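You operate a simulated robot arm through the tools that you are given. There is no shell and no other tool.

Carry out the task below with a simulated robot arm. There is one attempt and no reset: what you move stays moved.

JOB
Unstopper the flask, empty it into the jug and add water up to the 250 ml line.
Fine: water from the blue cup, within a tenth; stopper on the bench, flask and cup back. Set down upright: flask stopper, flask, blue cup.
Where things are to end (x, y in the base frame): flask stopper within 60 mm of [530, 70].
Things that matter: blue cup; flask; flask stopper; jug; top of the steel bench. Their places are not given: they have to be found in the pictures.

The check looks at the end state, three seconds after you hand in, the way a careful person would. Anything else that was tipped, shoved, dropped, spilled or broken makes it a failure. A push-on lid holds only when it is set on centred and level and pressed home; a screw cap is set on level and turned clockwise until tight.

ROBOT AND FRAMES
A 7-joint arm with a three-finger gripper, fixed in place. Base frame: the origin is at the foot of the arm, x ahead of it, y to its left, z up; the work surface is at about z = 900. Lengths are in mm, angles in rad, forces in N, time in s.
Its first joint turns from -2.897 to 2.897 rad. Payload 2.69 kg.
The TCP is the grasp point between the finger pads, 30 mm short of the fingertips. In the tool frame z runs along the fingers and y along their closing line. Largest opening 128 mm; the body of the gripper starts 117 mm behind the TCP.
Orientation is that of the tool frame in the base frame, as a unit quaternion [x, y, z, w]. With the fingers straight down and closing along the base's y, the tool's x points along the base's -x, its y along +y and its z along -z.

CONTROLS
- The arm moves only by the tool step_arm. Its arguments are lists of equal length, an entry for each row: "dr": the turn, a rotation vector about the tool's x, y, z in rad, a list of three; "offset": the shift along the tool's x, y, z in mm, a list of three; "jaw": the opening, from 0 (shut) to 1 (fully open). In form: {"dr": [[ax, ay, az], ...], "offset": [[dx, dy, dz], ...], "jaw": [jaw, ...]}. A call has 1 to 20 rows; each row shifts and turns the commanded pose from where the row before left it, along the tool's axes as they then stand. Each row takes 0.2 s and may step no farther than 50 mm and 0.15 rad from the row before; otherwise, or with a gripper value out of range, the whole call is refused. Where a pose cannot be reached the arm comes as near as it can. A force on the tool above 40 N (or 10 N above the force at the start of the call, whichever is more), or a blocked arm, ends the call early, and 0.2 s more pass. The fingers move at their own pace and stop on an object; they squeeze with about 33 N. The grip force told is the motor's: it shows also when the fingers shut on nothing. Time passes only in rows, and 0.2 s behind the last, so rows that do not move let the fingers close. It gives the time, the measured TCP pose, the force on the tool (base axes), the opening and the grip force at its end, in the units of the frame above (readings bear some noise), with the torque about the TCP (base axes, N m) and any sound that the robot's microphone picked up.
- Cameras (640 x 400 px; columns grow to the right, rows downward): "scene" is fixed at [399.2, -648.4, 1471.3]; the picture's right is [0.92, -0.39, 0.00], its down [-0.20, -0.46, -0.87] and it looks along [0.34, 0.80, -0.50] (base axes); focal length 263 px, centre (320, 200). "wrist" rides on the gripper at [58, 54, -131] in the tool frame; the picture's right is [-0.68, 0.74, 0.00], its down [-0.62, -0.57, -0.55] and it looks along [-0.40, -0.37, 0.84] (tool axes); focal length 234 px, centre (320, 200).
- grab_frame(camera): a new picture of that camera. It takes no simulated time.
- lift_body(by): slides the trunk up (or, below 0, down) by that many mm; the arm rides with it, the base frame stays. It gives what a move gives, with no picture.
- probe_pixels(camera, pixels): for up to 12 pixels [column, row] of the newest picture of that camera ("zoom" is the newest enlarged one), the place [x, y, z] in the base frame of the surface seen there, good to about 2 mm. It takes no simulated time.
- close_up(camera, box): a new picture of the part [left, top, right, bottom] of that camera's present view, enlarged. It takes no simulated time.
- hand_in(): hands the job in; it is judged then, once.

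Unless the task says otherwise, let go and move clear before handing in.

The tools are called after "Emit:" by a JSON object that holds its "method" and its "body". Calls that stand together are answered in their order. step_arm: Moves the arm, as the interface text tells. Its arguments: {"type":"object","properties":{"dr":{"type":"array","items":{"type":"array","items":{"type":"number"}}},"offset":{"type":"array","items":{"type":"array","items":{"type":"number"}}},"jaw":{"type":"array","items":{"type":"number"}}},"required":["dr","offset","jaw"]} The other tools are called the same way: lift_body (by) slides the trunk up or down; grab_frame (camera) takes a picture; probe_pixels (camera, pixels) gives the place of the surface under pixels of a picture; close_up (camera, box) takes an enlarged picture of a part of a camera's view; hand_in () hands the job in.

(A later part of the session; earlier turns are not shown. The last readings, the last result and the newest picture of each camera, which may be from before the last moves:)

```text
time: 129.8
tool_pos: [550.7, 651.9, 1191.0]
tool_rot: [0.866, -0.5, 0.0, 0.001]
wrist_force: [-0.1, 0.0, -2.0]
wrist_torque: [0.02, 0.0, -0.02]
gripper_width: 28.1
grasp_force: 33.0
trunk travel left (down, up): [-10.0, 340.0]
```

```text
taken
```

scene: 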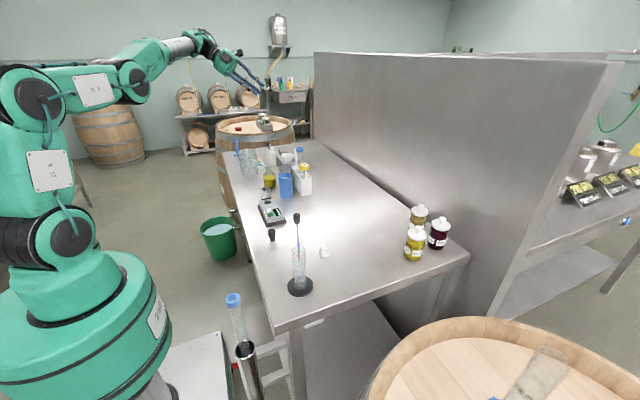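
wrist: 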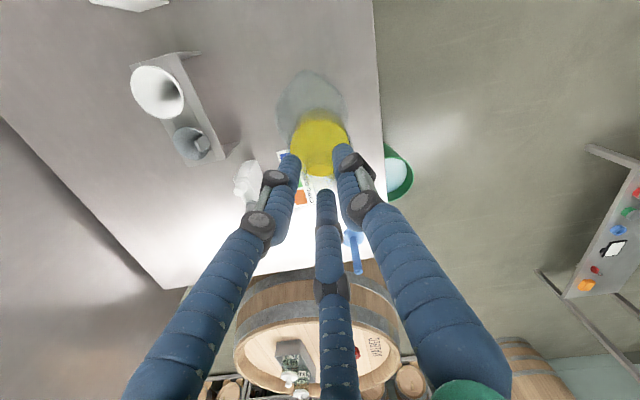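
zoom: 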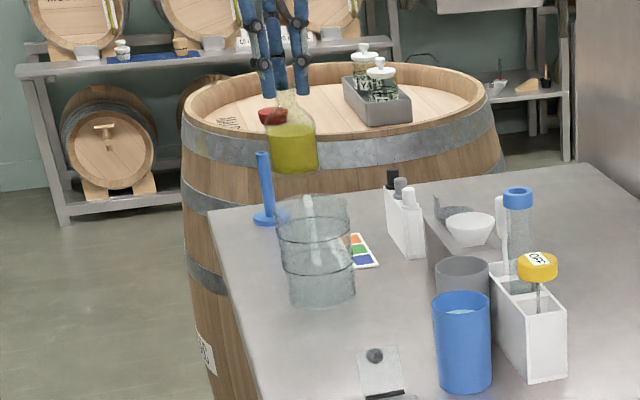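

The flask is above the jug. Tilt to about 48° (before any flow) and check the grip.

Emit:
{"method": "step_arm", "body": {"dr": [[0.05, 0.0866, 0], [0.05, 0.0866, 0], [0.05, 0.0866, 0], [0.05, 0.0866, 0], [0.05, 0.0866, 0], [0.05, 0.0866, 0], [0.05, 0.0866, 0], [0.05, 0.0866, 0], [0.02, 0.0346, 0], [0, 0, 0]], "offset": [[0, 0, 0], [0, 0, 0], [0, 0, 0], [0, 0, 0], [0, 0, 0], [0, 0, 0], [0, 0, 0], [0, 0, 0], [0, 0, 0], [0, 0, 0]], "jaw": [0, 0, 0, 0, 0, 0, 0, 0, 0, 0]}}

Emit:
{"method": "close_up", "body": {"camera": "scene", "box": [200, 100, 300, 180]}}

```text
time: 132.0
tool_pos: [551.2, 653.9, 1190.2]
tool_rot: [0.792, -0.456, 0.407, 0.0]
wrist_force: [-0.1, 0.5, -2.9]
wrist_torque: [0.03, 0.14, 0.02]
gripper_width: 27.8
grasp_force: 32.7
trunk travel left (down, up): [-10.0, 340.0]
```

```text
5.00 times, centred on (250, 140) of scene
```

zoom: 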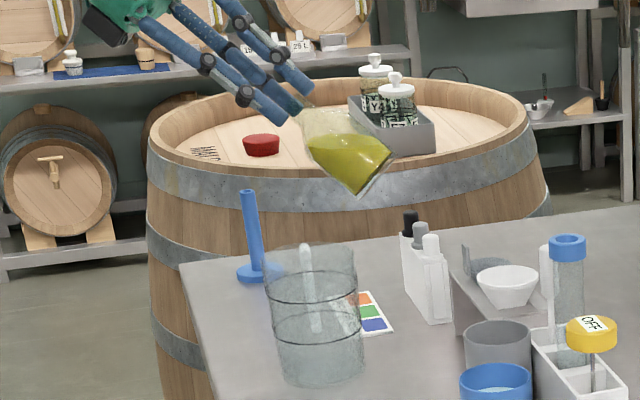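

Flask follows the hand. Lower by 60 mm to reduce the fall height.

Emit:
{"method": "step_arm", "body": {"dr": [[0, 0, 0], [0, 0, 0], [0, 0, 0], [0, 0, 0]], "offset": [[-12.6, 7.4, 13.7], [-12.6, 7.4, 13.7], [-12.4, 7.4, 13.6], [0, 0, 0]], "jaw": [0, 0, 0, 0]}}

Emit:
{"method": "step_arm", "body": {"dr": [[0.02, 0.0346, 0], [0.02, 0.0346, 0], [0.02, 0.0346, 0], [0.015, 0.026, 0], [0.015, 0.026, 0], [0, 0, 0], [0, 0, 0]], "offset": [[0, 0, 0], [0, 0, 0], [0, 0, 0], [0, 0, 0], [0, 0, 0], [0, 0, 0], [0, 0, 0]], "jaw": [0, 0, 0, 0, 0, 0, 0]}}

Emit:
{"method": "close_up", "body": {"camera": "scene", "box": [210, 120, 290, 190]}}

```text
time: 133.0
tool_pos: [553.2, 650.9, 1130.2]
tool_rot: [0.791, -0.456, 0.408, 0.001]
wrist_force: [0.5, 0.6, -2.3]
wrist_torque: [0.06, 0.09, -0.01]
gripper_width: 27.4
grasp_force: 32.6
trunk travel left (down, up): [-10.0, 340.0]
```

```text
time: 134.6
tool_pos: [552.7, 651.5, 1131.2]
tool_rot: [0.757, -0.435, 0.488, 0.0]
wrist_force: [0.4, 0.4, -2.1]
wrist_torque: [0.07, 0.16, 0.01]
gripper_width: 27.8
grasp_force: 33.1
trunk travel left (down, up): [-10.0, 340.0]
```

```text
5.71 times, centred on (250, 155) of scene
```

zoom: 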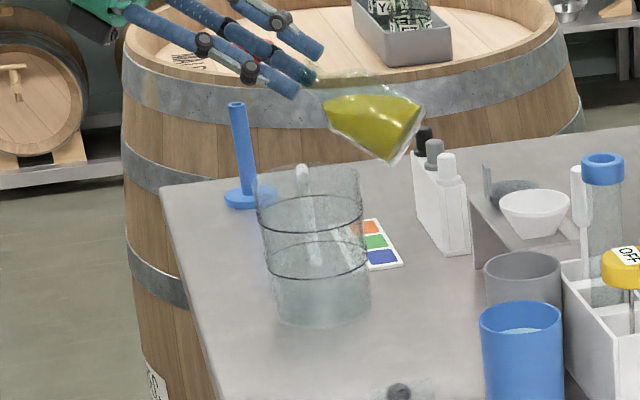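

At 58° the liquid is nearing the neck, mouth above the jug (zoom (318,95) vs jug centre col ≈310). Continue slowly.

Emit:
{"method": "step_arm", "body": {"dr": [[0.015, 0.026, 0], [0, 0, 0], [0.015, 0.026, 0], [0, 0, 0], [0.015, 0.026, 0], [0, 0, 0], [0.015, 0.026, 0], [0, 0, 0], [0.015, 0.026, 0], [0, 0, 0], [0, 0, 0]], "offset": [[0, 0, 0], [0, 0, 0], [0, 0, 0], [0, 0, 0], [0, 0, 0], [0, 0, 0], [0, 0, 0], [0, 0, 0], [0, 0, 0], [0, 0, 0], [0, 0, 0]], "jaw": [0, 0, 0, 0, 0, 0, 0, 0, 0, 0, 0]}}

Emit:
{"method": "close_up", "body": {"camera": "scene", "box": [210, 120, 290, 190]}}

```text
time: 137.0
tool_pos: [552.6, 650.8, 1131.6]
tool_rot: [0.723, -0.415, 0.552, 0.0]
wrist_force: [0.3, -0.4, -2.6]
wrist_torque: [0.08, 0.16, -0.01]
gripper_width: 27.3
grasp_force: 32.8
trunk travel left (down, up): [-10.0, 340.0]
```

```text
5.71 times, centred on (250, 155) of scene
```

zoom: 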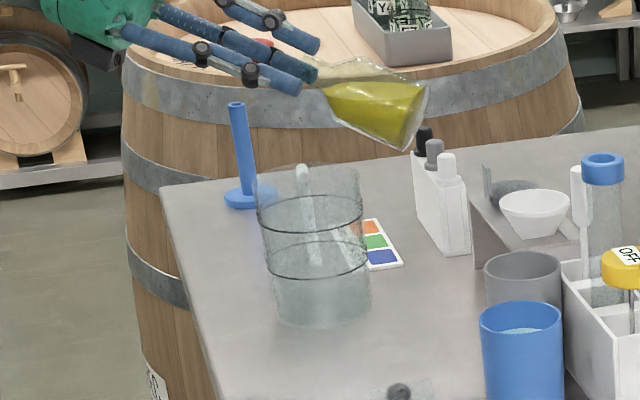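

67°: still no flow. Continue in small steps.

Emit:
{"method": "step_arm", "body": {"dr": [[0.015, 0.026, 0], [0, 0, 0], [0.015, 0.026, 0], [0, 0, 0], [0.015, 0.026, 0], [0, 0, 0], [0.015, 0.026, 0], [0, 0, 0], [0, 0, 0]], "offset": [[0, 0, 0], [0, 0, 0], [0, 0, 0], [0, 0, 0], [0, 0, 0], [0, 0, 0], [0, 0, 0], [0, 0, 0], [0, 0, 0]], "jaw": [0, 0, 0, 0, 0, 0, 0, 0, 0]}}

Emit:
{"method": "close_up", "body": {"camera": "scene", "box": [210, 120, 290, 190]}}

```text
time: 139.0
tool_pos: [552.4, 650.8, 1130.9]
tool_rot: [0.692, -0.4, 0.601, 0.002]
wrist_force: [-1.0, 0.1, -2.5]
wrist_torque: [0.09, 0.2, -0.01]
gripper_width: 26.9
grasp_force: 32.9
trunk travel left (down, up): [-10.0, 340.0]
```

```text
5.71 times, centred on (250, 155) of scene
```

zoom: 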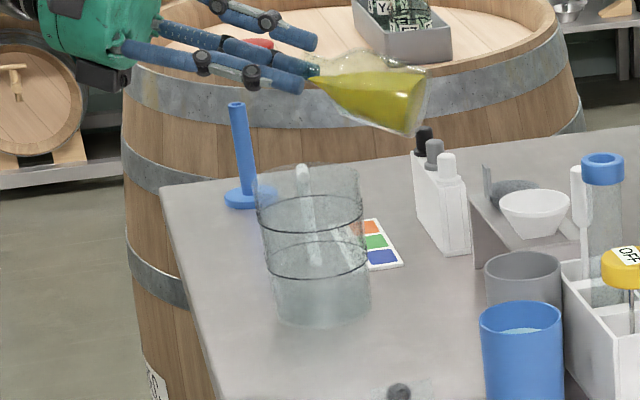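

74° and no flow yet; the grip width is creeping down (28.4→26.9). Inspect the neck grip closely.

Emit:
{"method": "close_up", "body": {"camera": "scene", "box": [235, 120, 275, 150]}}

Emit:
{"method": "grab_frame", "body": {"camera": "wrist"}}

```text
13.33 times, centred on (255, 135) of scene
```

zoom: 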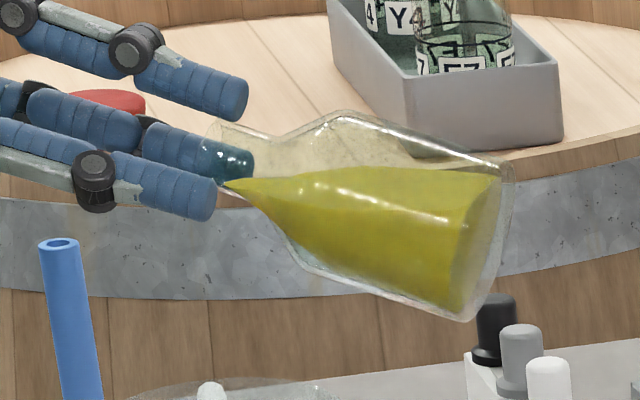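

```text
taken
```

wrist: 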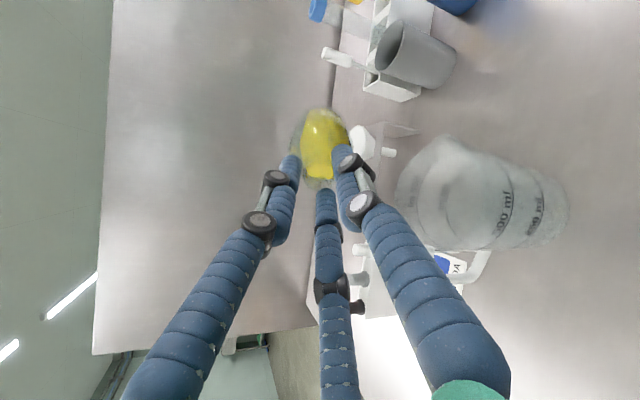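

The liquid's tip is exactly at the lip, and the neck is still gripped over ~12 mm. Continue tilting at a steady slow rate to ~88°.

Emit:
{"method": "step_arm", "body": {"dr": [[0.0125, 0.0217, 0], [0.0125, 0.0217, 0], [0.0125, 0.0217, 0], [0.0125, 0.0217, 0], [0, 0, 0], [0, 0, 0]], "offset": [[0, 0, 0], [0, 0, 0], [0, 0, 0], [0, 0, 0], [0, 0, 0], [0, 0, 0]], "jaw": [0, 0, 0, 0, 0, 0]}}

Emit:
{"method": "close_up", "body": {"camera": "scene", "box": [220, 120, 280, 180]}}

```text
time: 140.4
tool_pos: [553.1, 650.4, 1130.1]
tool_rot: [0.666, -0.383, 0.64, 0.0]
wrist_force: [-0.7, 0.3, -3.0]
wrist_torque: [0.09, 0.16, 0.05]
gripper_width: 26.9
grasp_force: 33.1
trunk travel left (down, up): [-10.0, 340.0]
```

```text
6.67 times, centred on (250, 150) of scene
```

zoom: 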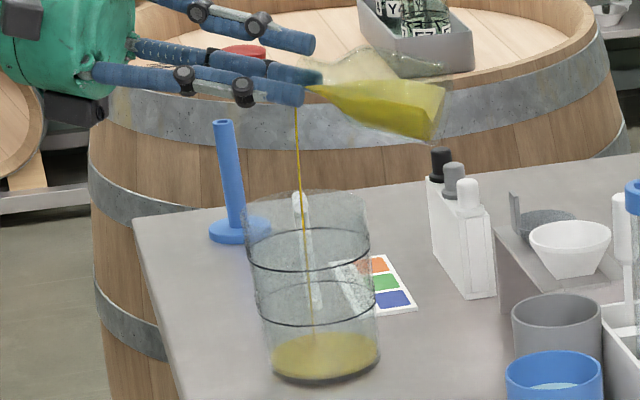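

A thin stream is falling right into the jug's middle. Hold and keep tilting slowly.

Emit:
{"method": "step_arm", "body": {"dr": [[0, 0, 0], [0, 0, 0], [0, 0, 0], [0, 0, 0], [0.0125, 0.0217, 0], [0, 0, 0], [0, 0, 0], [0.0125, 0.0217, 0], [0, 0, 0], [0, 0, 0], [0.0125, 0.0217, 0], [0, 0, 0], [0, 0, 0], [0.0125, 0.0217, 0], [0, 0, 0], [0, 0, 0]], "offset": [[0, 0, 0], [0, 0, 0], [0, 0, 0], [0, 0, 0], [0, 0, 0], [0, 0, 0], [0, 0, 0], [0, 0, 0], [0, 0, 0], [0, 0, 0], [0, 0, 0], [0, 0, 0], [0, 0, 0], [0, 0, 0], [0, 0, 0], [0, 0, 0]], "jaw": [0, 0, 0, 0, 0, 0, 0, 0, 0, 0, 0, 0, 0, 0, 0, 0]}}

Emit:
{"method": "close_up", "body": {"camera": "scene", "box": [220, 120, 280, 180]}}

```text
time: 143.8
tool_pos: [553.3, 649.7, 1131.2]
tool_rot: [0.637, -0.366, 0.678, 0.0]
wrist_force: [0.6, -0.3, -2.5]
wrist_torque: [0.06, 0.16, 0.02]
gripper_width: 26.6
grasp_force: 32.8
trunk travel left (down, up): [-10.0, 340.0]
```

```text
6.67 times, centred on (250, 150) of scene
```

zoom: 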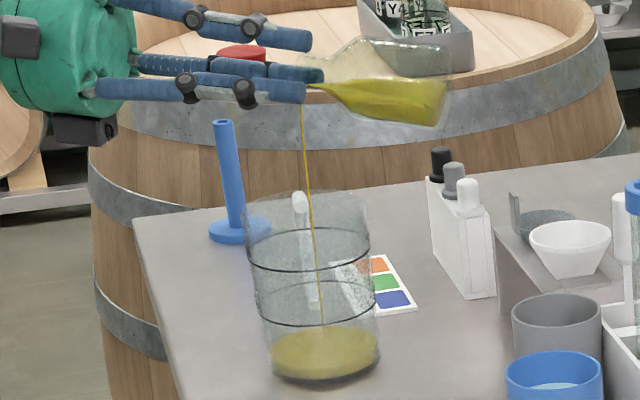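

Pouring well at 85°. Keep tilting to ~98°.

Emit:
{"method": "step_arm", "body": {"dr": [[0.0125, 0.0217, 0], [0, 0, 0], [0.0125, 0.0217, 0], [0, 0, 0], [0.0125, 0.0217, 0], [0, 0, 0], [0.0125, 0.0217, 0], [0, 0, 0], [0.0125, 0.0217, 0], [0, 0, 0], [0.0125, 0.0217, 0], [0, 0, 0], [0.0125, 0.0217, 0], [0, 0, 0], [0.0125, 0.0217, 0], [0, 0, 0], [0.0125, 0.0217, 0], [0, 0, 0]], "offset": [[0, 0, 0], [0, 0, 0], [0, 0, 0], [0, 0, 0], [0, 0, 0], [0, 0, 0], [0, 0, 0], [0, 0, 0], [0, 0, 0], [0, 0, 0], [0, 0, 0], [0, 0, 0], [0, 0, 0], [0, 0, 0], [0, 0, 0], [0, 0, 0], [0, 0, 0], [0, 0, 0]], "jaw": [0, 0, 0, 0, 0, 0, 0, 0, 0, 0, 0, 0, 0, 0, 0, 0, 0, 0]}}

Emit:
{"method": "close_up", "body": {"camera": "scene", "box": [220, 120, 280, 180]}}

```text
time: 147.6
tool_pos: [554.1, 651.3, 1130.8]
tool_rot: [0.568, -0.326, 0.756, 0.0]
wrist_force: [0.0, 0.1, -1.0]
wrist_torque: [0.08, 0.12, 0.0]
gripper_width: 26.4
grasp_force: 33.1
trunk travel left (down, up): [-10.0, 340.0]
```

```text
6.67 times, centred on (250, 150) of scene
```

zoom: 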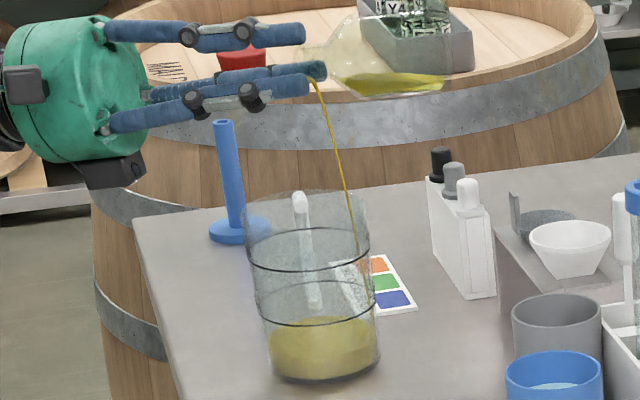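

The stream now drifts toward the right inner wall (zoom (355,250)). Shift the mouth 14 mm the other way before tilting more.

Emit:
{"method": "step_arm", "body": {"dr": [[0, 0, 0], [0, 0, 0], [0, 0, 0]], "offset": [[1.7, -1.1, -13.8], [0, 0, 0], [0, 0, 0]], "jaw": [0, 0, 0]}}

Emit:
{"method": "close_up", "body": {"camera": "scene", "box": [220, 120, 280, 180]}}

```text
time: 148.4
tool_pos: [540.1, 658.1, 1130.6]
tool_rot: [0.567, -0.327, 0.756, 0.001]
wrist_force: [0.5, 1.6, -1.5]
wrist_torque: [0.09, 0.11, 0.01]
gripper_width: 26.5
grasp_force: 33.2
trunk travel left (down, up): [-10.0, 340.0]
```

```text
6.67 times, centred on (250, 150) of scene
```

zoom: 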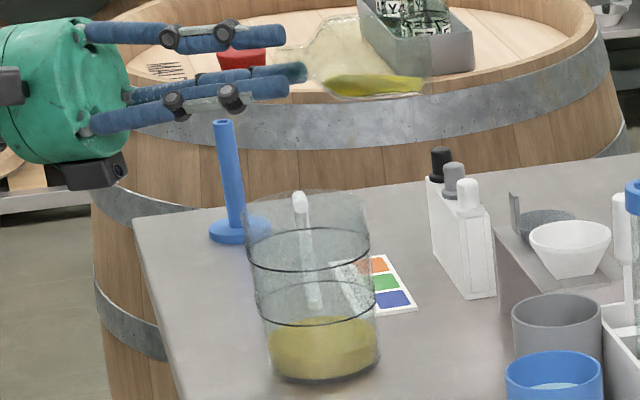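

The stream paused with ~20 ml left. Raise 20 mm and tilt on to ~112°, slowly.

Emit:
{"method": "step_arm", "body": {"dr": [[0, 0, 0], [0.0125, 0.0217, 0], [0, 0, 0], [0.0125, 0.0217, 0], [0, 0, 0], [0.0125, 0.0217, 0], [0, 0, 0], [0.0125, 0.0217, 0], [0, 0, 0], [0.0125, 0.0217, 0], [0, 0, 0], [0.0125, 0.0217, 0], [0, 0, 0], [0.0125, 0.0217, 0], [0, 0, 0]], "offset": [[17.2, -9.9, 2.8], [0, 0, 0], [0, 0, 0], [0, 0, 0], [0, 0, 0], [0, 0, 0], [0, 0, 0], [0, 0, 0], [0, 0, 0], [0, 0, 0], [0, 0, 0], [0, 0, 0], [0, 0, 0], [0, 0, 0], [0, 0, 0]], "jaw": [0, 0, 0, 0, 0, 0, 0, 0, 0, 0, 0, 0, 0, 0, 0]}}

Emit:
{"method": "close_up", "body": {"camera": "scene", "box": [220, 120, 280, 180]}}

```text
time: 151.6
tool_pos: [539.8, 657.6, 1150.2]
tool_rot: [0.508, -0.292, 0.811, 0.0]
wrist_force: [-0.3, 0.6, -0.9]
wrist_torque: [0.05, 0.06, -0.06]
gripper_width: 26.2
grasp_force: 32.5
trunk travel left (down, up): [-10.0, 340.0]
```

```text
6.67 times, centred on (250, 150) of scene
```

zoom: 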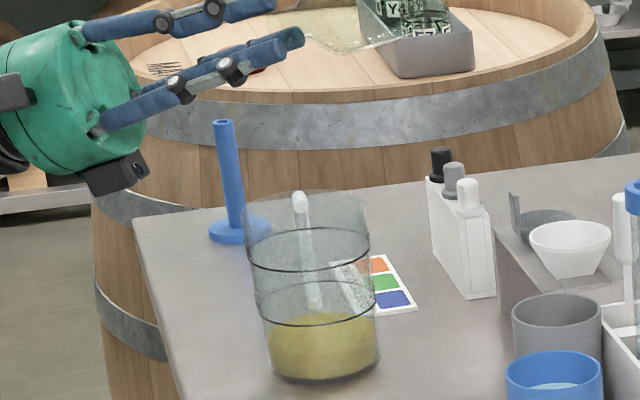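

Check how much is left in the flask.

Emit:
{"method": "close_up", "body": {"camera": "scene", "box": [230, 100, 280, 140]}}

```text
10.00 times, centred on (255, 120) of scene
```

zoom: 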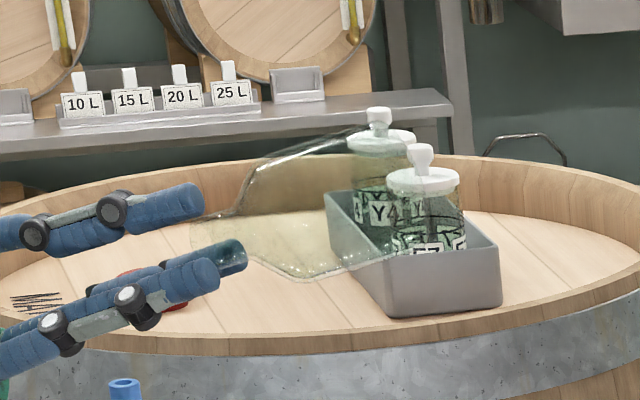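

The flask looks empty; tilt a bit further and wait a second to drain drops.

Emit:
{"method": "step_arm", "body": {"dr": [[0.02, 0.0346, 0], [0.02, 0.0346, 0], [0.02, 0.0346, 0], [0.02, 0.0346, 0], [0.02, 0.0346, 0], [0.02, 0.0346, 0], [0, 0, 0], [0, 0, 0], [0, 0, 0], [0, 0, 0], [0, 0, 0]], "offset": [[0, 0, 0], [0, 0, 0], [0, 0, 0], [0, 0, 0], [0, 0, 0], [0, 0, 0], [0, 0, 0], [0, 0, 0], [0, 0, 0], [0, 0, 0], [0, 0, 0]], "jaw": [0, 0, 0, 0, 0, 0, 0, 0, 0, 0, 0]}}

Emit:
{"method": "close_up", "body": {"camera": "scene", "box": [220, 110, 290, 180]}}

```text
time: 154.0
tool_pos: [543.7, 661.5, 1152.4]
tool_rot: [0.421, -0.24, 0.875, 0.0]
wrist_force: [1.1, 0.2, -0.2]
wrist_torque: [0.03, 0.08, -0.01]
gripper_width: 25.8
grasp_force: 33.2
out of reach, approached as far as the arm can: row 5
trunk travel left (down, up): [-10.0, 340.0]
```

```text
5.71 times, centred on (255, 145) of scene
```

zoom: 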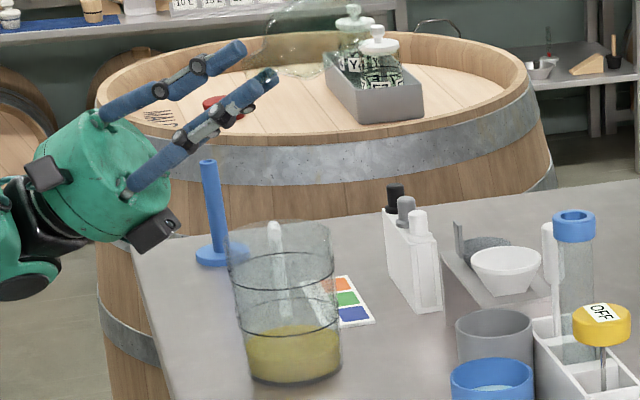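

Flask is empty (122° reached). Tilt back, rising so the base clears the jug.

Emit:
{"method": "step_arm", "body": {"dr": [[-0.071, -0.123, 0], [-0.071, -0.123, 0], [-0.071, -0.123, 0], [-0.071, -0.123, 0], [-0.071, -0.123, 0], [-0.071, -0.123, 0], [-0.071, -0.123, 0], [-0.071, -0.123, 0], [0, 0, 0], [0, 0, 0], [0, 0, 0]], "offset": [[0, 0, 0], [0, 0, 0], [0, 0, 0], [0, 0, 0], [0, 0, 0], [0, 0, 0], [0, 0, 0], [0, 0, 0], [21.8, -12.6, -16.4], [21.8, -12.6, -16.4], [0, 0, 0]], "jaw": [0, 0, 0, 0, 0, 0, 0, 0, 0, 0, 0]}}

Emit:
{"method": "step_arm", "body": {"dr": [[-0.071, -0.123, 0], [-0.071, -0.123, 0], [-0.071, -0.123, 0], [-0.071, -0.123, 0], [-0.071, -0.123, 0], [-0.071, -0.123, 0], [-0.071, -0.123, 0], [0, 0, 0]], "offset": [[0, 0, 0], [0, 0, 0], [0, 0, 0], [0, 0, 0], [0, 0, 0], [0, 0, 0], [0, 0, 0], [0, 0, 0]], "jaw": [0, 0, 0, 0, 0, 0, 0, 0]}}

Emit:
{"method": "close_up", "body": {"camera": "scene", "box": [210, 100, 310, 190]}}

```text
time: 156.4
tool_pos: [545.9, 662.7, 1214.8]
tool_rot: [0.763, -0.438, 0.476, 0.0]
wrist_force: [-0.2, 0.6, -1.7]
wrist_torque: [0.08, 0.12, 0.01]
gripper_width: 25.6
grasp_force: 32.8
trunk travel left (down, up): [-10.0, 340.0]
```

```text
time: 158.2
tool_pos: [541.9, 662.0, 1211.4]
tool_rot: [0.867, -0.499, -0.001, 0.001]
wrist_force: [0.6, 0.1, -2.5]
wrist_torque: [0.01, 0.0, -0.02]
gripper_width: 24.9
grasp_force: 32.9
trunk travel left (down, up): [-10.0, 340.0]
```

```text
4.44 times, centred on (260, 145) of scene
```

zoom: 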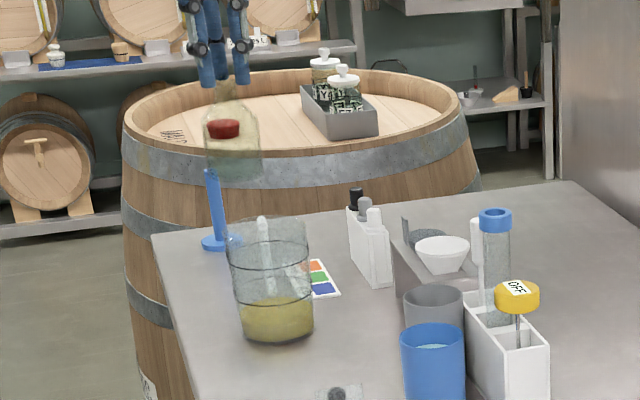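

The grip width keeps creeping (24.9). Check how much neck is still in the fingers.

Emit:
{"method": "close_up", "body": {"camera": "scene", "box": [225, 95, 275, 145]}}

```text
8.00 times, centred on (250, 120) of scene
```

zoom: 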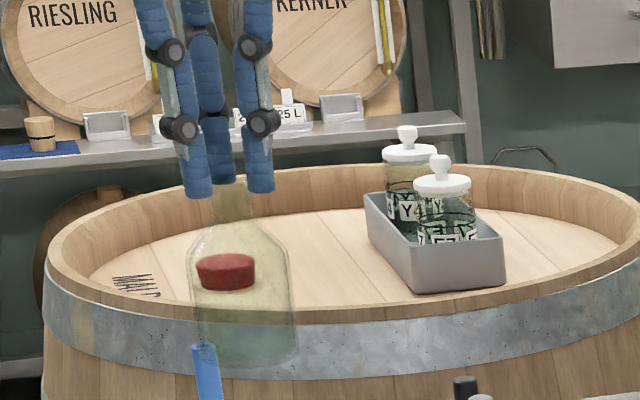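

Emit:
{"method": "probe_pixels", "body": {"camera": "zoom", "pixels": [[245, 365], [240, 340], [230, 190], [235, 183], [198, 193], [262, 190], [240, 250]]}}

```text
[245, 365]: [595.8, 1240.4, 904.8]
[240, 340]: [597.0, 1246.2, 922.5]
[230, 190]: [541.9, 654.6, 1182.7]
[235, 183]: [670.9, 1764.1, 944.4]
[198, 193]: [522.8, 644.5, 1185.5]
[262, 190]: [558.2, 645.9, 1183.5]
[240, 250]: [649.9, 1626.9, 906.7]
```

Carry the flask promptly but smoothly over to its original place (549.5, 460), then down.

Emit:
{"method": "step_arm", "body": {"dr": [[0, 0, 0], [0, 0, 0], [0, 0, 0], [0, 0, 0], [0, 0, 0], [0, 0, 0], [0, 0, 0], [0, 0, 0], [0, 0, 0], [0, 0, 0], [0, 0, 0], [0, 0, 0]], "offset": [[17.9, 9.4, 0], [35.7, 18.9, 0], [40, 21.2, 0], [40, 21.2, 5], [30, 15.9, 20], [15.1, 7.9, 30], [0, 0, 35], [0, 0, 35], [0, 0, 25], [0, 0, 15], [0, 0, 5], [0, 0, 0]], "jaw": [0, 0, 0, 0, 0, 0, 0, 0, 0, 0, 0, 0]}}

Emit:
{"method": "close_up", "body": {"camera": "scene", "box": [225, 140, 305, 190]}}

```text
time: 160.8
tool_pos: [551.0, 461.5, 1039.7]
tool_rot: [0.866, -0.5, 0.0, 0.001]
wrist_force: [-0.2, -0.4, -1.4]
wrist_torque: [0.01, 0.02, 0.02]
gripper_width: 24.6
grasp_force: 33.6
trunk travel left (down, up): [-10.0, 340.0]
```

```text
8.00 times, centred on (265, 165) of scene
```

zoom: 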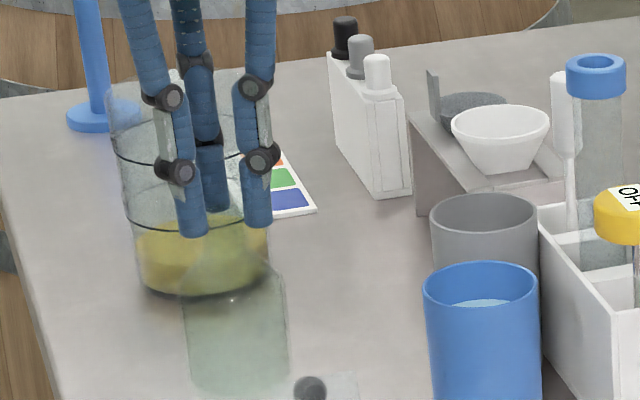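

The base is ~13 mm above the bench. Lower gradually until contact.

Emit:
{"method": "step_arm", "body": {"dr": [[0, 0, 0], [0, 0, 0], [0, 0, 0]], "offset": [[0, 0, 4], [0, 0, 3], [0, 0, 0]], "jaw": [0, 0, 0]}}

Emit:
{"method": "step_arm", "body": {"dr": [[0, 0, 0], [0, 0, 0]], "offset": [[0, 0, 2], [0, 0, 0]], "jaw": [0, 0]}}

Emit:
{"method": "step_arm", "body": {"dr": [[0, 0, 0], [0, 0, 0]], "offset": [[0, 0, 1.5], [0, 0, 0]], "jaw": [0, 0]}}

```text
time: 161.6
tool_pos: [551.1, 461.6, 1034.4]
tool_rot: [0.867, -0.499, 0.0, 0.002]
wrist_force: [0.7, 0.1, -1.2]
wrist_torque: [-0.01, 0.0, -0.02]
gripper_width: 25.0
grasp_force: 33.3
trunk travel left (down, up): [-10.0, 340.0]
```

```text
time: 162.2
tool_pos: [548.9, 460.9, 1032.0]
tool_rot: [0.867, -0.499, -0.001, 0.002]
wrist_force: [0.2, -0.8, -0.7]
wrist_torque: [-0.01, -0.03, 0.03]
gripper_width: 25.0
grasp_force: 32.9
trunk travel left (down, up): [-10.0, 340.0]
```

```text
time: 162.8
tool_pos: [550.1, 460.3, 1031.0]
tool_rot: [0.866, -0.5, -0.001, 0.002]
wrist_force: [-0.3, -0.3, -1.2]
wrist_torque: [-0.03, 0.03, 0.0]
gripper_width: 24.8
grasp_force: 33.4
trunk travel left (down, up): [-10.0, 340.0]
```

Emit:
{"method": "step_arm", "body": {"dr": [[0, 0, 0], [0, 0, 0]], "offset": [[0, 0, 1.5], [0, 0, 0]], "jaw": [0, 0]}}

Emit:
{"method": "step_arm", "body": {"dr": [[0, 0, 0], [0, 0, 0]], "offset": [[0, 0, 1.5], [0, 0, 0]], "jaw": [0, 0]}}

Emit:
{"method": "close_up", "body": {"camera": "scene", "box": [230, 160, 290, 200]}}

```text
time: 163.4
tool_pos: [550.1, 460.7, 1030.0]
tool_rot: [0.866, -0.499, -0.002, 0.002]
wrist_force: [-0.6, 0.0, -1.9]
wrist_torque: [-0.02, 0.04, -0.03]
gripper_width: 24.7
grasp_force: 33.0
trunk travel left (down, up): [-10.0, 340.0]
```

```text
time: 164.0
tool_pos: [550.7, 459.8, 1028.3]
tool_rot: [0.867, -0.499, -0.001, 0.002]
wrist_force: [-0.7, 0.0, 0.2]
wrist_torque: [-0.01, 0.0, -0.01]
gripper_width: 24.8
grasp_force: 32.9
trunk travel left (down, up): [-10.0, 340.0]
```

```text
10.00 times, centred on (260, 180) of scene
```

zoom: 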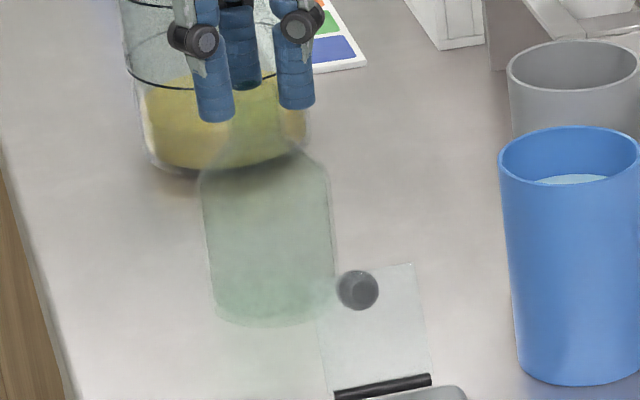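

Emit:
{"method": "step_arm", "body": {"dr": [[0, 0, 0], [0, 0, 0]], "offset": [[0, 0, 1], [0, 0, 0]], "jaw": [0, 0]}}

Emit:
{"method": "step_arm", "body": {"dr": [[0, 0, 0], [0, 0, 0]], "offset": [[0, 0, 1], [0, 0, 0]], "jaw": [0, 0]}}

```text
time: 164.6
tool_pos: [550.0, 460.0, 1027.5]
tool_rot: [0.867, -0.499, 0.0, 0.001]
wrist_force: [-2.2, 2.3, 10.4]
wrist_torque: [0.19, -0.02, 0.06]
gripper_width: 24.7
grasp_force: 33.1
trunk travel left (down, up): [-10.0, 340.0]
```

```text
time: 165.2
tool_pos: [550.1, 461.3, 1028.3]
tool_rot: [0.866, -0.5, 0.0, 0.0]
wrist_force: [-3.2, 0.7, 26.2]
wrist_torque: [-0.32, -0.25, -0.05]
gripper_width: 24.7
grasp_force: 33.6
trunk travel left (down, up): [-10.0, 340.0]
```

Firm contact (26 N). Ease up 1.5 mm, release slowly, and rise clear.

Emit:
{"method": "step_arm", "body": {"dr": [[0, 0, 0], [0, 0, 0], [0, 0, 0], [0, 0, 0], [0, 0, 0], [0, 0, 0], [0, 0, 0], [0, 0, 0], [0, 0, 0], [0, 0, 0]], "offset": [[0, 0, -1.5], [0, 0, 0], [0, 0, 0], [0, 0, 0], [0, 0, 0], [0, 0, -20], [0, 0, -40], [0, 0, -45], [0, 0, -45], [0, 0, 0]], "jaw": [0, 0.2, 0.25, 0.3, 0.4, 0.4, 0.4, 0.4, 0.4, 0.4]}}

Emit:
{"method": "close_up", "body": {"camera": "scene", "box": [225, 140, 305, 190]}}

Emit:
{"method": "grab_frame", "body": {"camera": "scene"}}

Emit:
{"method": "grab_frame", "body": {"camera": "wrist"}}

```text
time: 167.4
tool_pos: [549.4, 460.7, 1178.4]
tool_rot: [0.866, -0.5, -0.001, 0.0]
wrist_force: [-0.5, 0.4, 0.2]
wrist_torque: [0.01, -0.05, -0.01]
gripper_width: 51.1
grasp_force: 0.1
trunk travel left (down, up): [-10.0, 340.0]
```

```text
8.00 times, centred on (265, 165) of scene
```

zoom: 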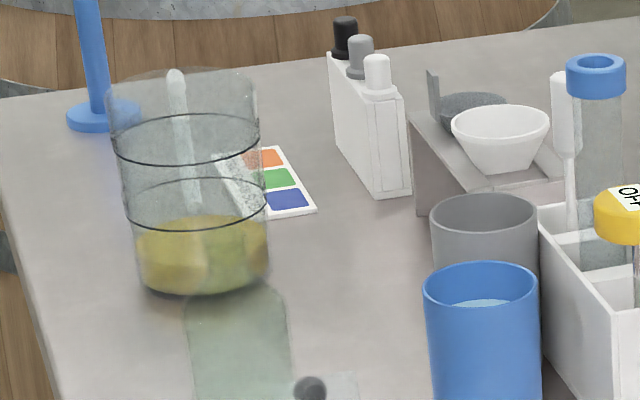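

```text
taken
```

scene: 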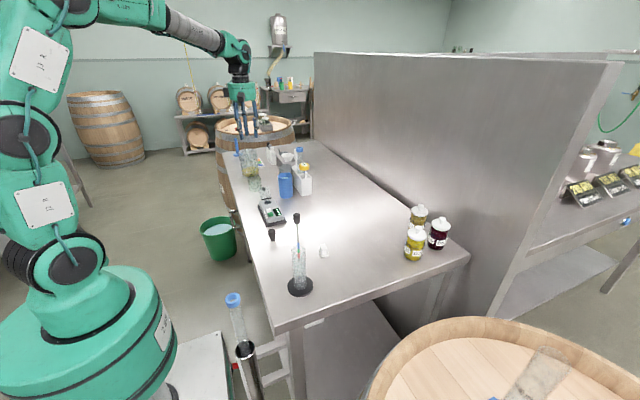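

```text
taken
```

wrist: 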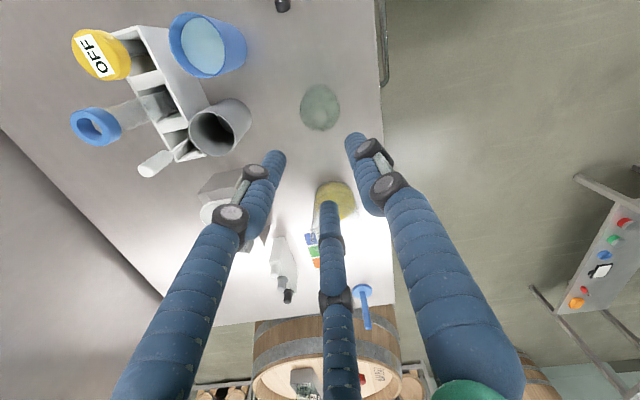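

The flask is back at its spot and empty; the jug holds the yellow liquid below the 250 line. Next the blue cup: check heights of the tall items around it.

Emit:
{"method": "close_up", "body": {"camera": "wrist", "box": [50, 0, 270, 180]}}

Emit:
{"method": "probe_pixels", "body": {"camera": "wrist", "pixels": [[96, 55], [100, 45], [95, 125], [85, 115], [165, 162], [170, 35], [238, 50], [205, 15], [200, 45], [215, 105], [215, 75], [320, 107]]}}

```text
2.22 times, centred on (160, 90) of wrist
```

zoom: 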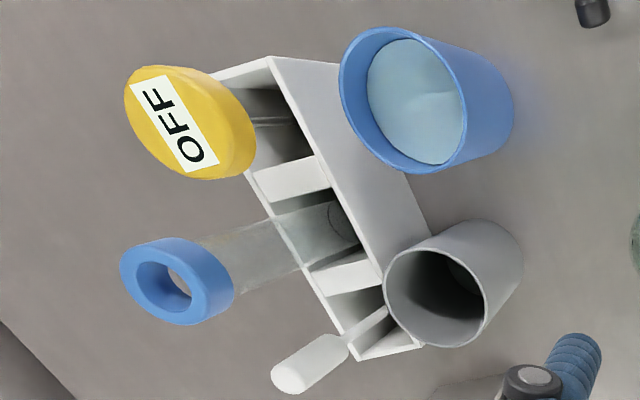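

```text
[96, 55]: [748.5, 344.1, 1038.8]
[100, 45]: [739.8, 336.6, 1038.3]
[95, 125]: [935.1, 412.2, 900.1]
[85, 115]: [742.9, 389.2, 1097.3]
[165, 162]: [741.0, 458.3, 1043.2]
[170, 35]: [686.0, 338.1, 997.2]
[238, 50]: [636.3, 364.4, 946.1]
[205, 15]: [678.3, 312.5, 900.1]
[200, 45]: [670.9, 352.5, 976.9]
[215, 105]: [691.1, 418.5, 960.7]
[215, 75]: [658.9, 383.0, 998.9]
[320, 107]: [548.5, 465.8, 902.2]
```

The blue-capped tube reaches z≈1097 at (743,389), so I'll grip the blue cup (centre ≈(663.5,354.5), rim z≈997) with TCP z≈987 to keep the palm above it. Move over the cup.

Emit:
{"method": "step_arm", "body": {"dr": [[0, 0, 0], [0, 0, 0], [0, 0, 0], [0, 0, 0], [0, 0, 0], [0, 0, 0]], "offset": [[37, -11.9, 0], [37, -11.9, 0], [37, -11.9, 0], [37, -11.8, 0], [0, 0, 0], [0, 0, 0]], "jaw": [0.56, 0.58, 0.58, 0.58, 0.58, 0.58]}}

Emit:
{"method": "step_arm", "body": {"dr": [[0, 0, 0]], "offset": [[0, 0, 0]], "jaw": [0.58]}}

Emit:
{"method": "step_arm", "body": {"dr": [[0, 0, 0]], "offset": [[0, 0, 0]], "jaw": [0.58]}}

Emit:
{"method": "grab_frame", "body": {"camera": "wrist"}}

```text
time: 168.8
tool_pos: [667.0, 354.8, 1180.2]
tool_rot: [0.867, -0.498, 0.0, 0.001]
wrist_force: [0.9, -0.8, -0.2]
wrist_torque: [0.03, 0.02, 0.02]
gripper_width: 74.3
grasp_force: 0.1
trunk travel left (down, up): [-10.0, 340.0]
```

```text
time: 169.2
tool_pos: [667.1, 355.4, 1178.1]
tool_rot: [0.867, -0.499, 0.0, 0.001]
wrist_force: [-0.6, -0.3, -0.7]
wrist_torque: [0.0, -0.01, -0.01]
gripper_width: 73.9
grasp_force: 0.1
trunk travel left (down, up): [-10.0, 340.0]
```

```text
time: 169.6
tool_pos: [667.2, 355.3, 1178.1]
tool_rot: [0.867, -0.499, -0.001, 0.002]
wrist_force: [0.0, -0.6, 0.1]
wrist_torque: [0.03, 0.02, -0.02]
gripper_width: 74.2
grasp_force: 0.1
trunk travel left (down, up): [-10.0, 340.0]
```

```text
taken
```

wrist: 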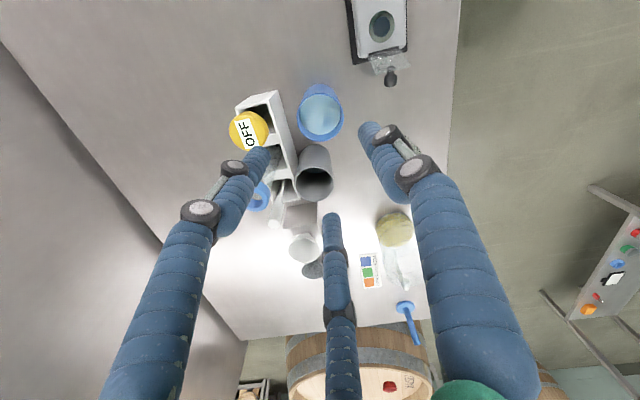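

Emit:
{"method": "close_up", "body": {"camera": "wrist", "box": [280, 70, 360, 150]}}

Emit:
{"method": "probe_pixels", "body": {"camera": "zoom", "pixels": [[215, 245], [430, 245], [325, 340], [325, 125], [320, 220], [250, 310], [400, 310]]}}

```text
5.00 times, centred on (320, 110) of wrist
```

zoom: 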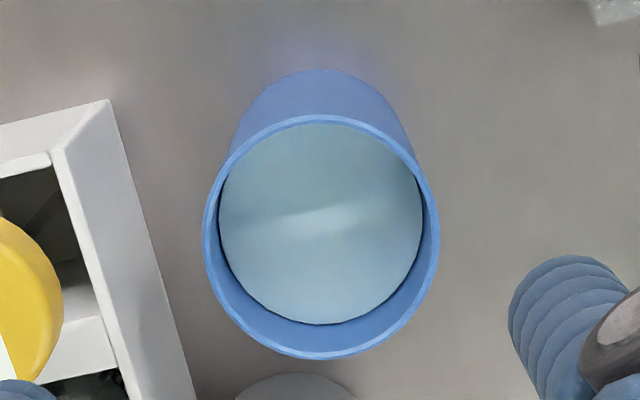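

```text
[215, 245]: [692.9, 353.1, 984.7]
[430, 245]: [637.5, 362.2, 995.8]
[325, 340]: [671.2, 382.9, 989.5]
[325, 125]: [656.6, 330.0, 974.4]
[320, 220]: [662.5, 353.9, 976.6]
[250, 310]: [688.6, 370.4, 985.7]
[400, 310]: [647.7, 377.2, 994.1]
```

Cup centre ≈(664.3,356), water surface z≈976. Descend around it to TCP z≈987.

Emit:
{"method": "step_arm", "body": {"dr": [[0, 0, 0], [0, 0, 0], [0, 0, 0], [0, 0, 0], [0, 0, 0], [0, 0, 0]], "offset": [[-2.1, 2, 40], [0, 0, 45], [0, 0, 40], [0, 0, 30], [0, 0, 10], [0, 0, 0]], "jaw": [0.58, 0.58, 0.58, 0.58, 0.58, 0.58]}}

Emit:
{"method": "close_up", "body": {"camera": "scene", "box": [255, 140, 325, 200]}}

Emit:
{"method": "grab_frame", "body": {"camera": "wrist"}}

```text
time: 171.0
tool_pos: [665.4, 355.4, 1012.9]
tool_rot: [0.867, -0.499, 0.0, 0.002]
wrist_force: [0.1, 0.0, -0.7]
wrist_torque: [-0.01, 0.04, 0.01]
gripper_width: 74.2
grasp_force: 0.1
trunk travel left (down, up): [-10.0, 340.0]
```

```text
6.67 times, centred on (290, 170) of scene
```

zoom: 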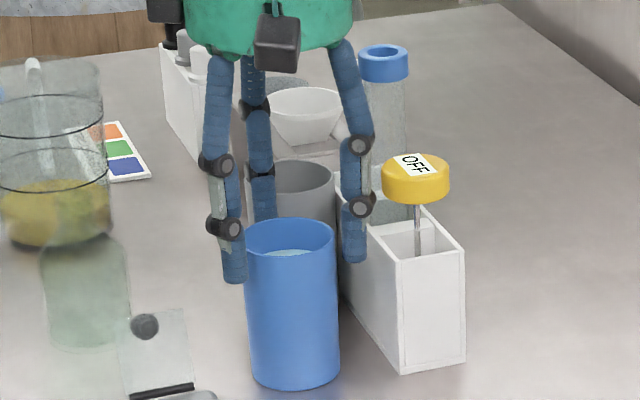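

```text
taken
```

wrist: 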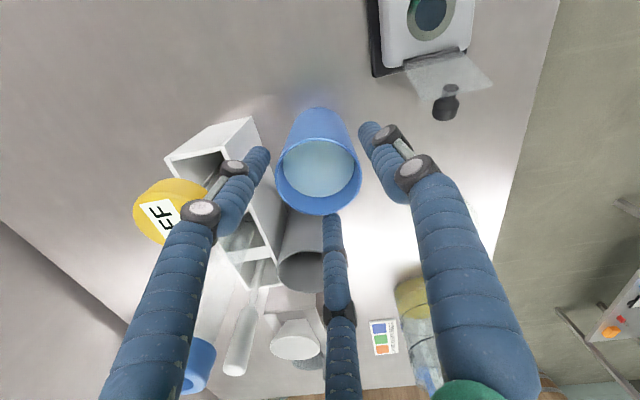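

Fingers straddle the cup with clearance to the rack. Lower 26 mm and close.

Emit:
{"method": "step_arm", "body": {"dr": [[0, 0, 0], [0, 0, 0], [0, 0, 0], [0, 0, 0], [0, 0, 0], [0, 0, 0], [0, 0, 0]], "offset": [[0, 0, 14], [0, 0, 12], [0, 0, 0], [0, 0, 0], [0, 0, 0], [0, 0, 0], [0, 0, 0]], "jaw": [0.58, 0.58, 0.58, 0.53, 0.49, 0.45, 0.4]}}

Emit:
{"method": "close_up", "body": {"camera": "scene", "box": [255, 140, 325, 200]}}

Emit:
{"method": "grab_frame", "body": {"camera": "wrist"}}

```text
time: 172.6
tool_pos: [661.3, 355.5, 987.0]
tool_rot: [0.866, -0.5, -0.001, 0.001]
wrist_force: [0.0, 1.3, 0.5]
wrist_torque: [0.08, -0.08, 0.02]
gripper_width: 57.0
grasp_force: 32.8
trunk travel left (down, up): [-10.0, 340.0]
```

```text
6.67 times, centred on (290, 170) of scene
```

zoom: 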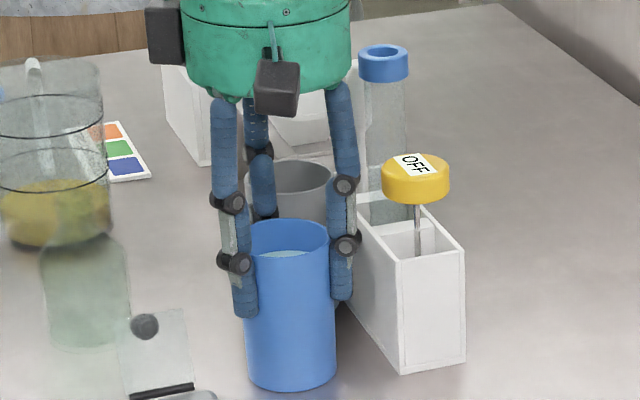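

```text
taken
```

wrist: 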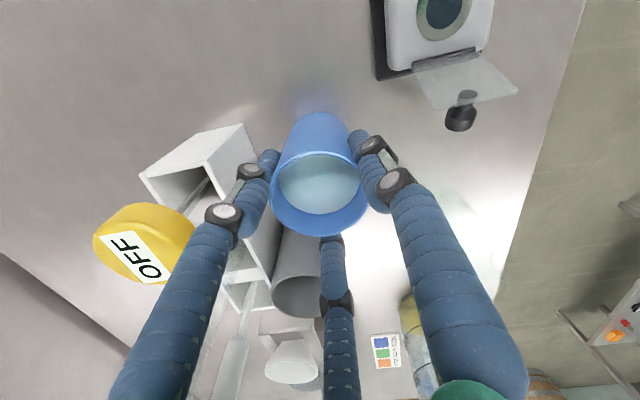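

Cup gripped (57 mm, 33 N). Lift slowly and check.

Emit:
{"method": "step_arm", "body": {"dr": [[0, 0, 0], [0, 0, 0], [0, 0, 0], [0, 0, 0], [0, 0, 0], [0, 0, 0]], "offset": [[0, 0, -3], [0, 0, -5], [0, 0, -8], [0, 0, -10], [0, 0, 0], [0, 0, 0]], "jaw": [0.35, 0.3, 0.3, 0.3, 0.3, 0.3]}}

Emit:
{"method": "close_up", "body": {"camera": "scene", "box": [255, 140, 325, 200]}}

```text
time: 174.0
tool_pos: [662.3, 357.0, 1013.0]
tool_rot: [0.867, -0.499, -0.001, 0.002]
wrist_force: [-0.3, 0.8, -3.4]
wrist_torque: [0.01, 0.0, -0.01]
gripper_width: 56.7
grasp_force: 33.0
trunk travel left (down, up): [-10.0, 340.0]
```

```text
6.67 times, centred on (290, 170) of scene
```

zoom: 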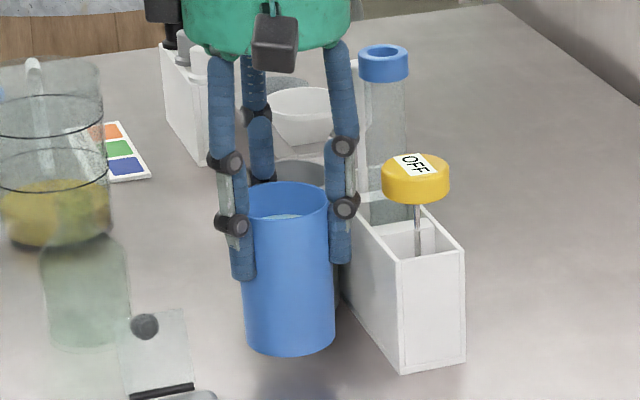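

Cup holds steady. Raise to z≈1160 and carry it gently to the pouring spot.

Emit:
{"method": "step_arm", "body": {"dr": [[0, 0, 0], [0, 0, 0], [0, 0, 0], [0, 0, 0], [0, 0, 0], [0, 0, 0], [0, 0, 0], [0, 0, 0]], "offset": [[0, 0, -12], [0, 0, -22], [0, 0, -26], [0, 0, -28], [0, 0, -26], [0, 0, -20], [0, 0, -13], [0, 0, 0]], "jaw": [0.3, 0.3, 0.3, 0.3, 0.3, 0.3, 0.3, 0.3]}}

Emit:
{"method": "step_arm", "body": {"dr": [[0, 0, 0], [0, 0, 0], [0, 0, 0], [0, 0, 0], [0, 0, 0], [0, 0, 0], [0, 0, 0], [0, 0, 0], [0, 0, 0], [0, 0, 0], [0, 0, 0], [0, 0, 0], [0, 0, 0], [0, 0, 0], [0, 0, 0], [0, 0, 0], [0, 0, 0]], "offset": [[-6, -1.4, 0], [-12, -2.8, 0], [-18, -4.2, 0], [-23, -5.4, 0], [-25, -5.9, 0], [-25, -5.9, 0], [-25, -5.9, 0], [-25, -5.9, 0], [-25, -5.9, 0], [-25, -5.9, 0], [-24, -5.7, 0], [-20, -4.7, 0], [-15, -3.6, 0], [-10, -2.4, 0], [-5.6, -1.4, 0], [-2, -0.5, 0], [0, 0, 0]], "jaw": [0.3, 0.3, 0.3, 0.3, 0.3, 0.3, 0.3, 0.3, 0.3, 0.3, 0.3, 0.3, 0.3, 0.3, 0.3, 0.3, 0.3]}}

Emit:
{"method": "close_up", "body": {"camera": "scene", "box": [200, 100, 320, 200]}}

Emit:
{"method": "grab_frame", "body": {"camera": "wrist"}}

```text
time: 175.8
tool_pos: [661.4, 357.6, 1159.5]
tool_rot: [0.866, -0.499, -0.001, 0.002]
wrist_force: [-0.3, 0.4, -1.7]
wrist_torque: [-0.05, 0.0, 0.01]
gripper_width: 56.6
grasp_force: 32.5
trunk travel left (down, up): [-10.0, 340.0]
```

```text
time: 179.4
tool_pos: [578.2, 637.5, 1159.5]
tool_rot: [0.867, -0.498, 0.0, 0.001]
wrist_force: [-0.1, -0.5, -1.4]
wrist_torque: [0.06, 0.04, 0.04]
gripper_width: 56.7
grasp_force: 33.1
trunk travel left (down, up): [-10.0, 340.0]
```

```text
4.00 times, centred on (260, 150) of scene
```

zoom: 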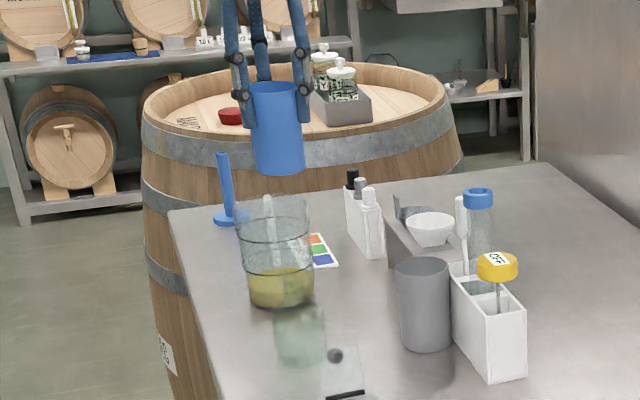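

```text
taken
```

wrist: 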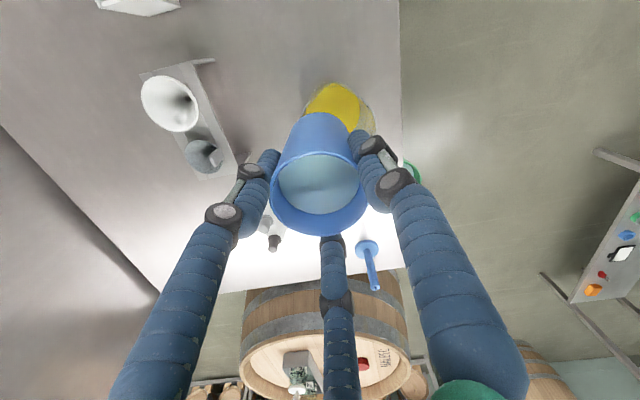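

Cup is over the jug, level. Tilt to ~31° (water begins at ~36°), then lower 35 mm.

Emit:
{"method": "step_arm", "body": {"dr": [[0.03, 0.052, 0], [0.045, 0.0779, 0], [0.045, 0.0779, 0], [0.045, 0.0779, 0], [0.045, 0.0779, 0], [0.04, 0.0693, 0], [0.02, 0.0346, 0], [0, 0, 0], [0, 0, 0], [0, 0, 0]], "offset": [[0, 0, 0], [0, 0, 0], [0, 0, 0], [0, 0, 0], [0, 0, 0], [0, 0, 0], [0, 0, 0], [-7.8, 4.5, 15], [-7.8, 4.5, 15], [0, 0, 0]], "jaw": [0.3, 0.3, 0.3, 0.3, 0.3, 0.3, 0.3, 0.3, 0.3, 0.3]}}

Emit:
{"method": "close_up", "body": {"camera": "scene", "box": [210, 110, 300, 190]}}

```text
time: 181.6
tool_pos: [579.9, 635.7, 1124.4]
tool_rot: [0.836, -0.48, 0.266, 0.001]
wrist_force: [0.5, -0.4, -2.4]
wrist_torque: [0.01, 0.07, 0.01]
gripper_width: 56.6
grasp_force: 33.1
trunk travel left (down, up): [-10.0, 340.0]
```

```text
5.00 times, centred on (255, 150) of scene
```

zoom: 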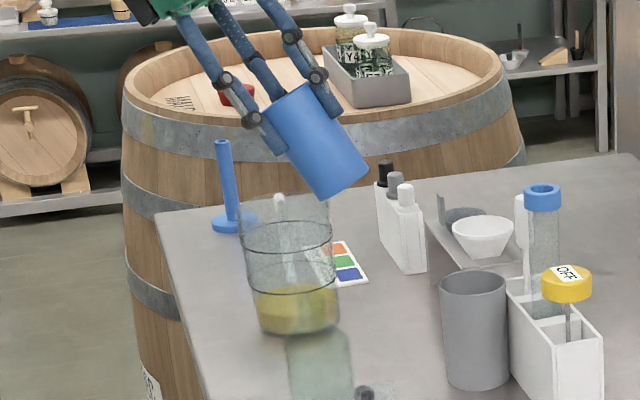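

Now zoom on the jug for a baseline level before adding water.

Emit:
{"method": "close_up", "body": {"camera": "scene", "box": [250, 150, 290, 180]}}

```text
13.33 times, centred on (270, 165) of scene
```

zoom: 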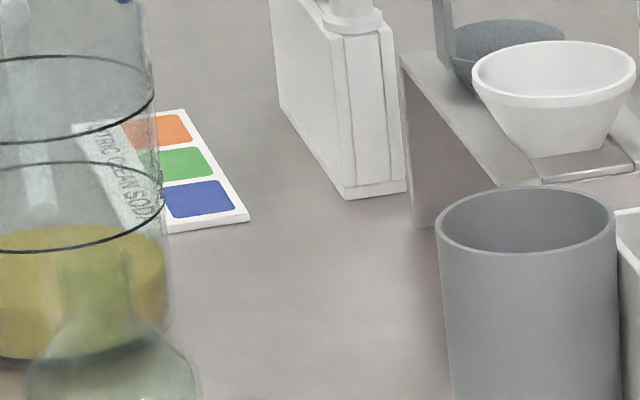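

Emit:
{"method": "close_up", "body": {"camera": "scene", "box": [230, 145, 270, 180]}}

```text
11.43 times, centred on (250, 162) of scene
```

zoom: 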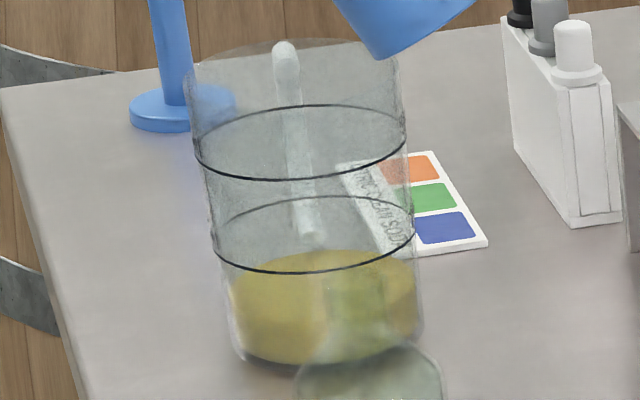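

Baseline ≈105 ml in the jug (surface centre ~52 px below the 250 line). Start adding water: tilt slowly from 31° to ~48°.

Emit:
{"method": "step_arm", "body": {"dr": [[0.0125, 0.0217, 0], [0.0125, 0.0217, 0], [0.0125, 0.0217, 0], [0.0125, 0.0217, 0], [0.0125, 0.0217, 0], [0.0125, 0.0217, 0], [0.0125, 0.0217, 0], [0, 0, 0]], "offset": [[0, 0, 0], [0, 0, 0], [0, 0, 0], [0, 0, 0], [0, 0, 0], [0, 0, 0], [0, 0, 0], [0, 0, 0]], "jaw": [0.3, 0.3, 0.3, 0.3, 0.3, 0.3, 0.3, 0.3]}}

Emit:
{"method": "close_up", "body": {"camera": "scene", "box": [220, 120, 280, 180]}}

```text
time: 183.4
tool_pos: [577.7, 637.6, 1124.6]
tool_rot: [0.812, -0.467, 0.349, 0.001]
wrist_force: [0.0, -0.5, -2.7]
wrist_torque: [0.05, 0.03, 0.02]
gripper_width: 56.8
grasp_force: 33.0
trunk travel left (down, up): [-10.0, 340.0]
```

```text
6.67 times, centred on (250, 150) of scene
```

zoom: 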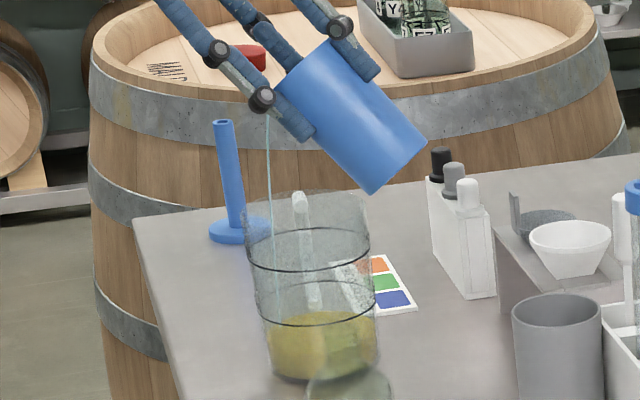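

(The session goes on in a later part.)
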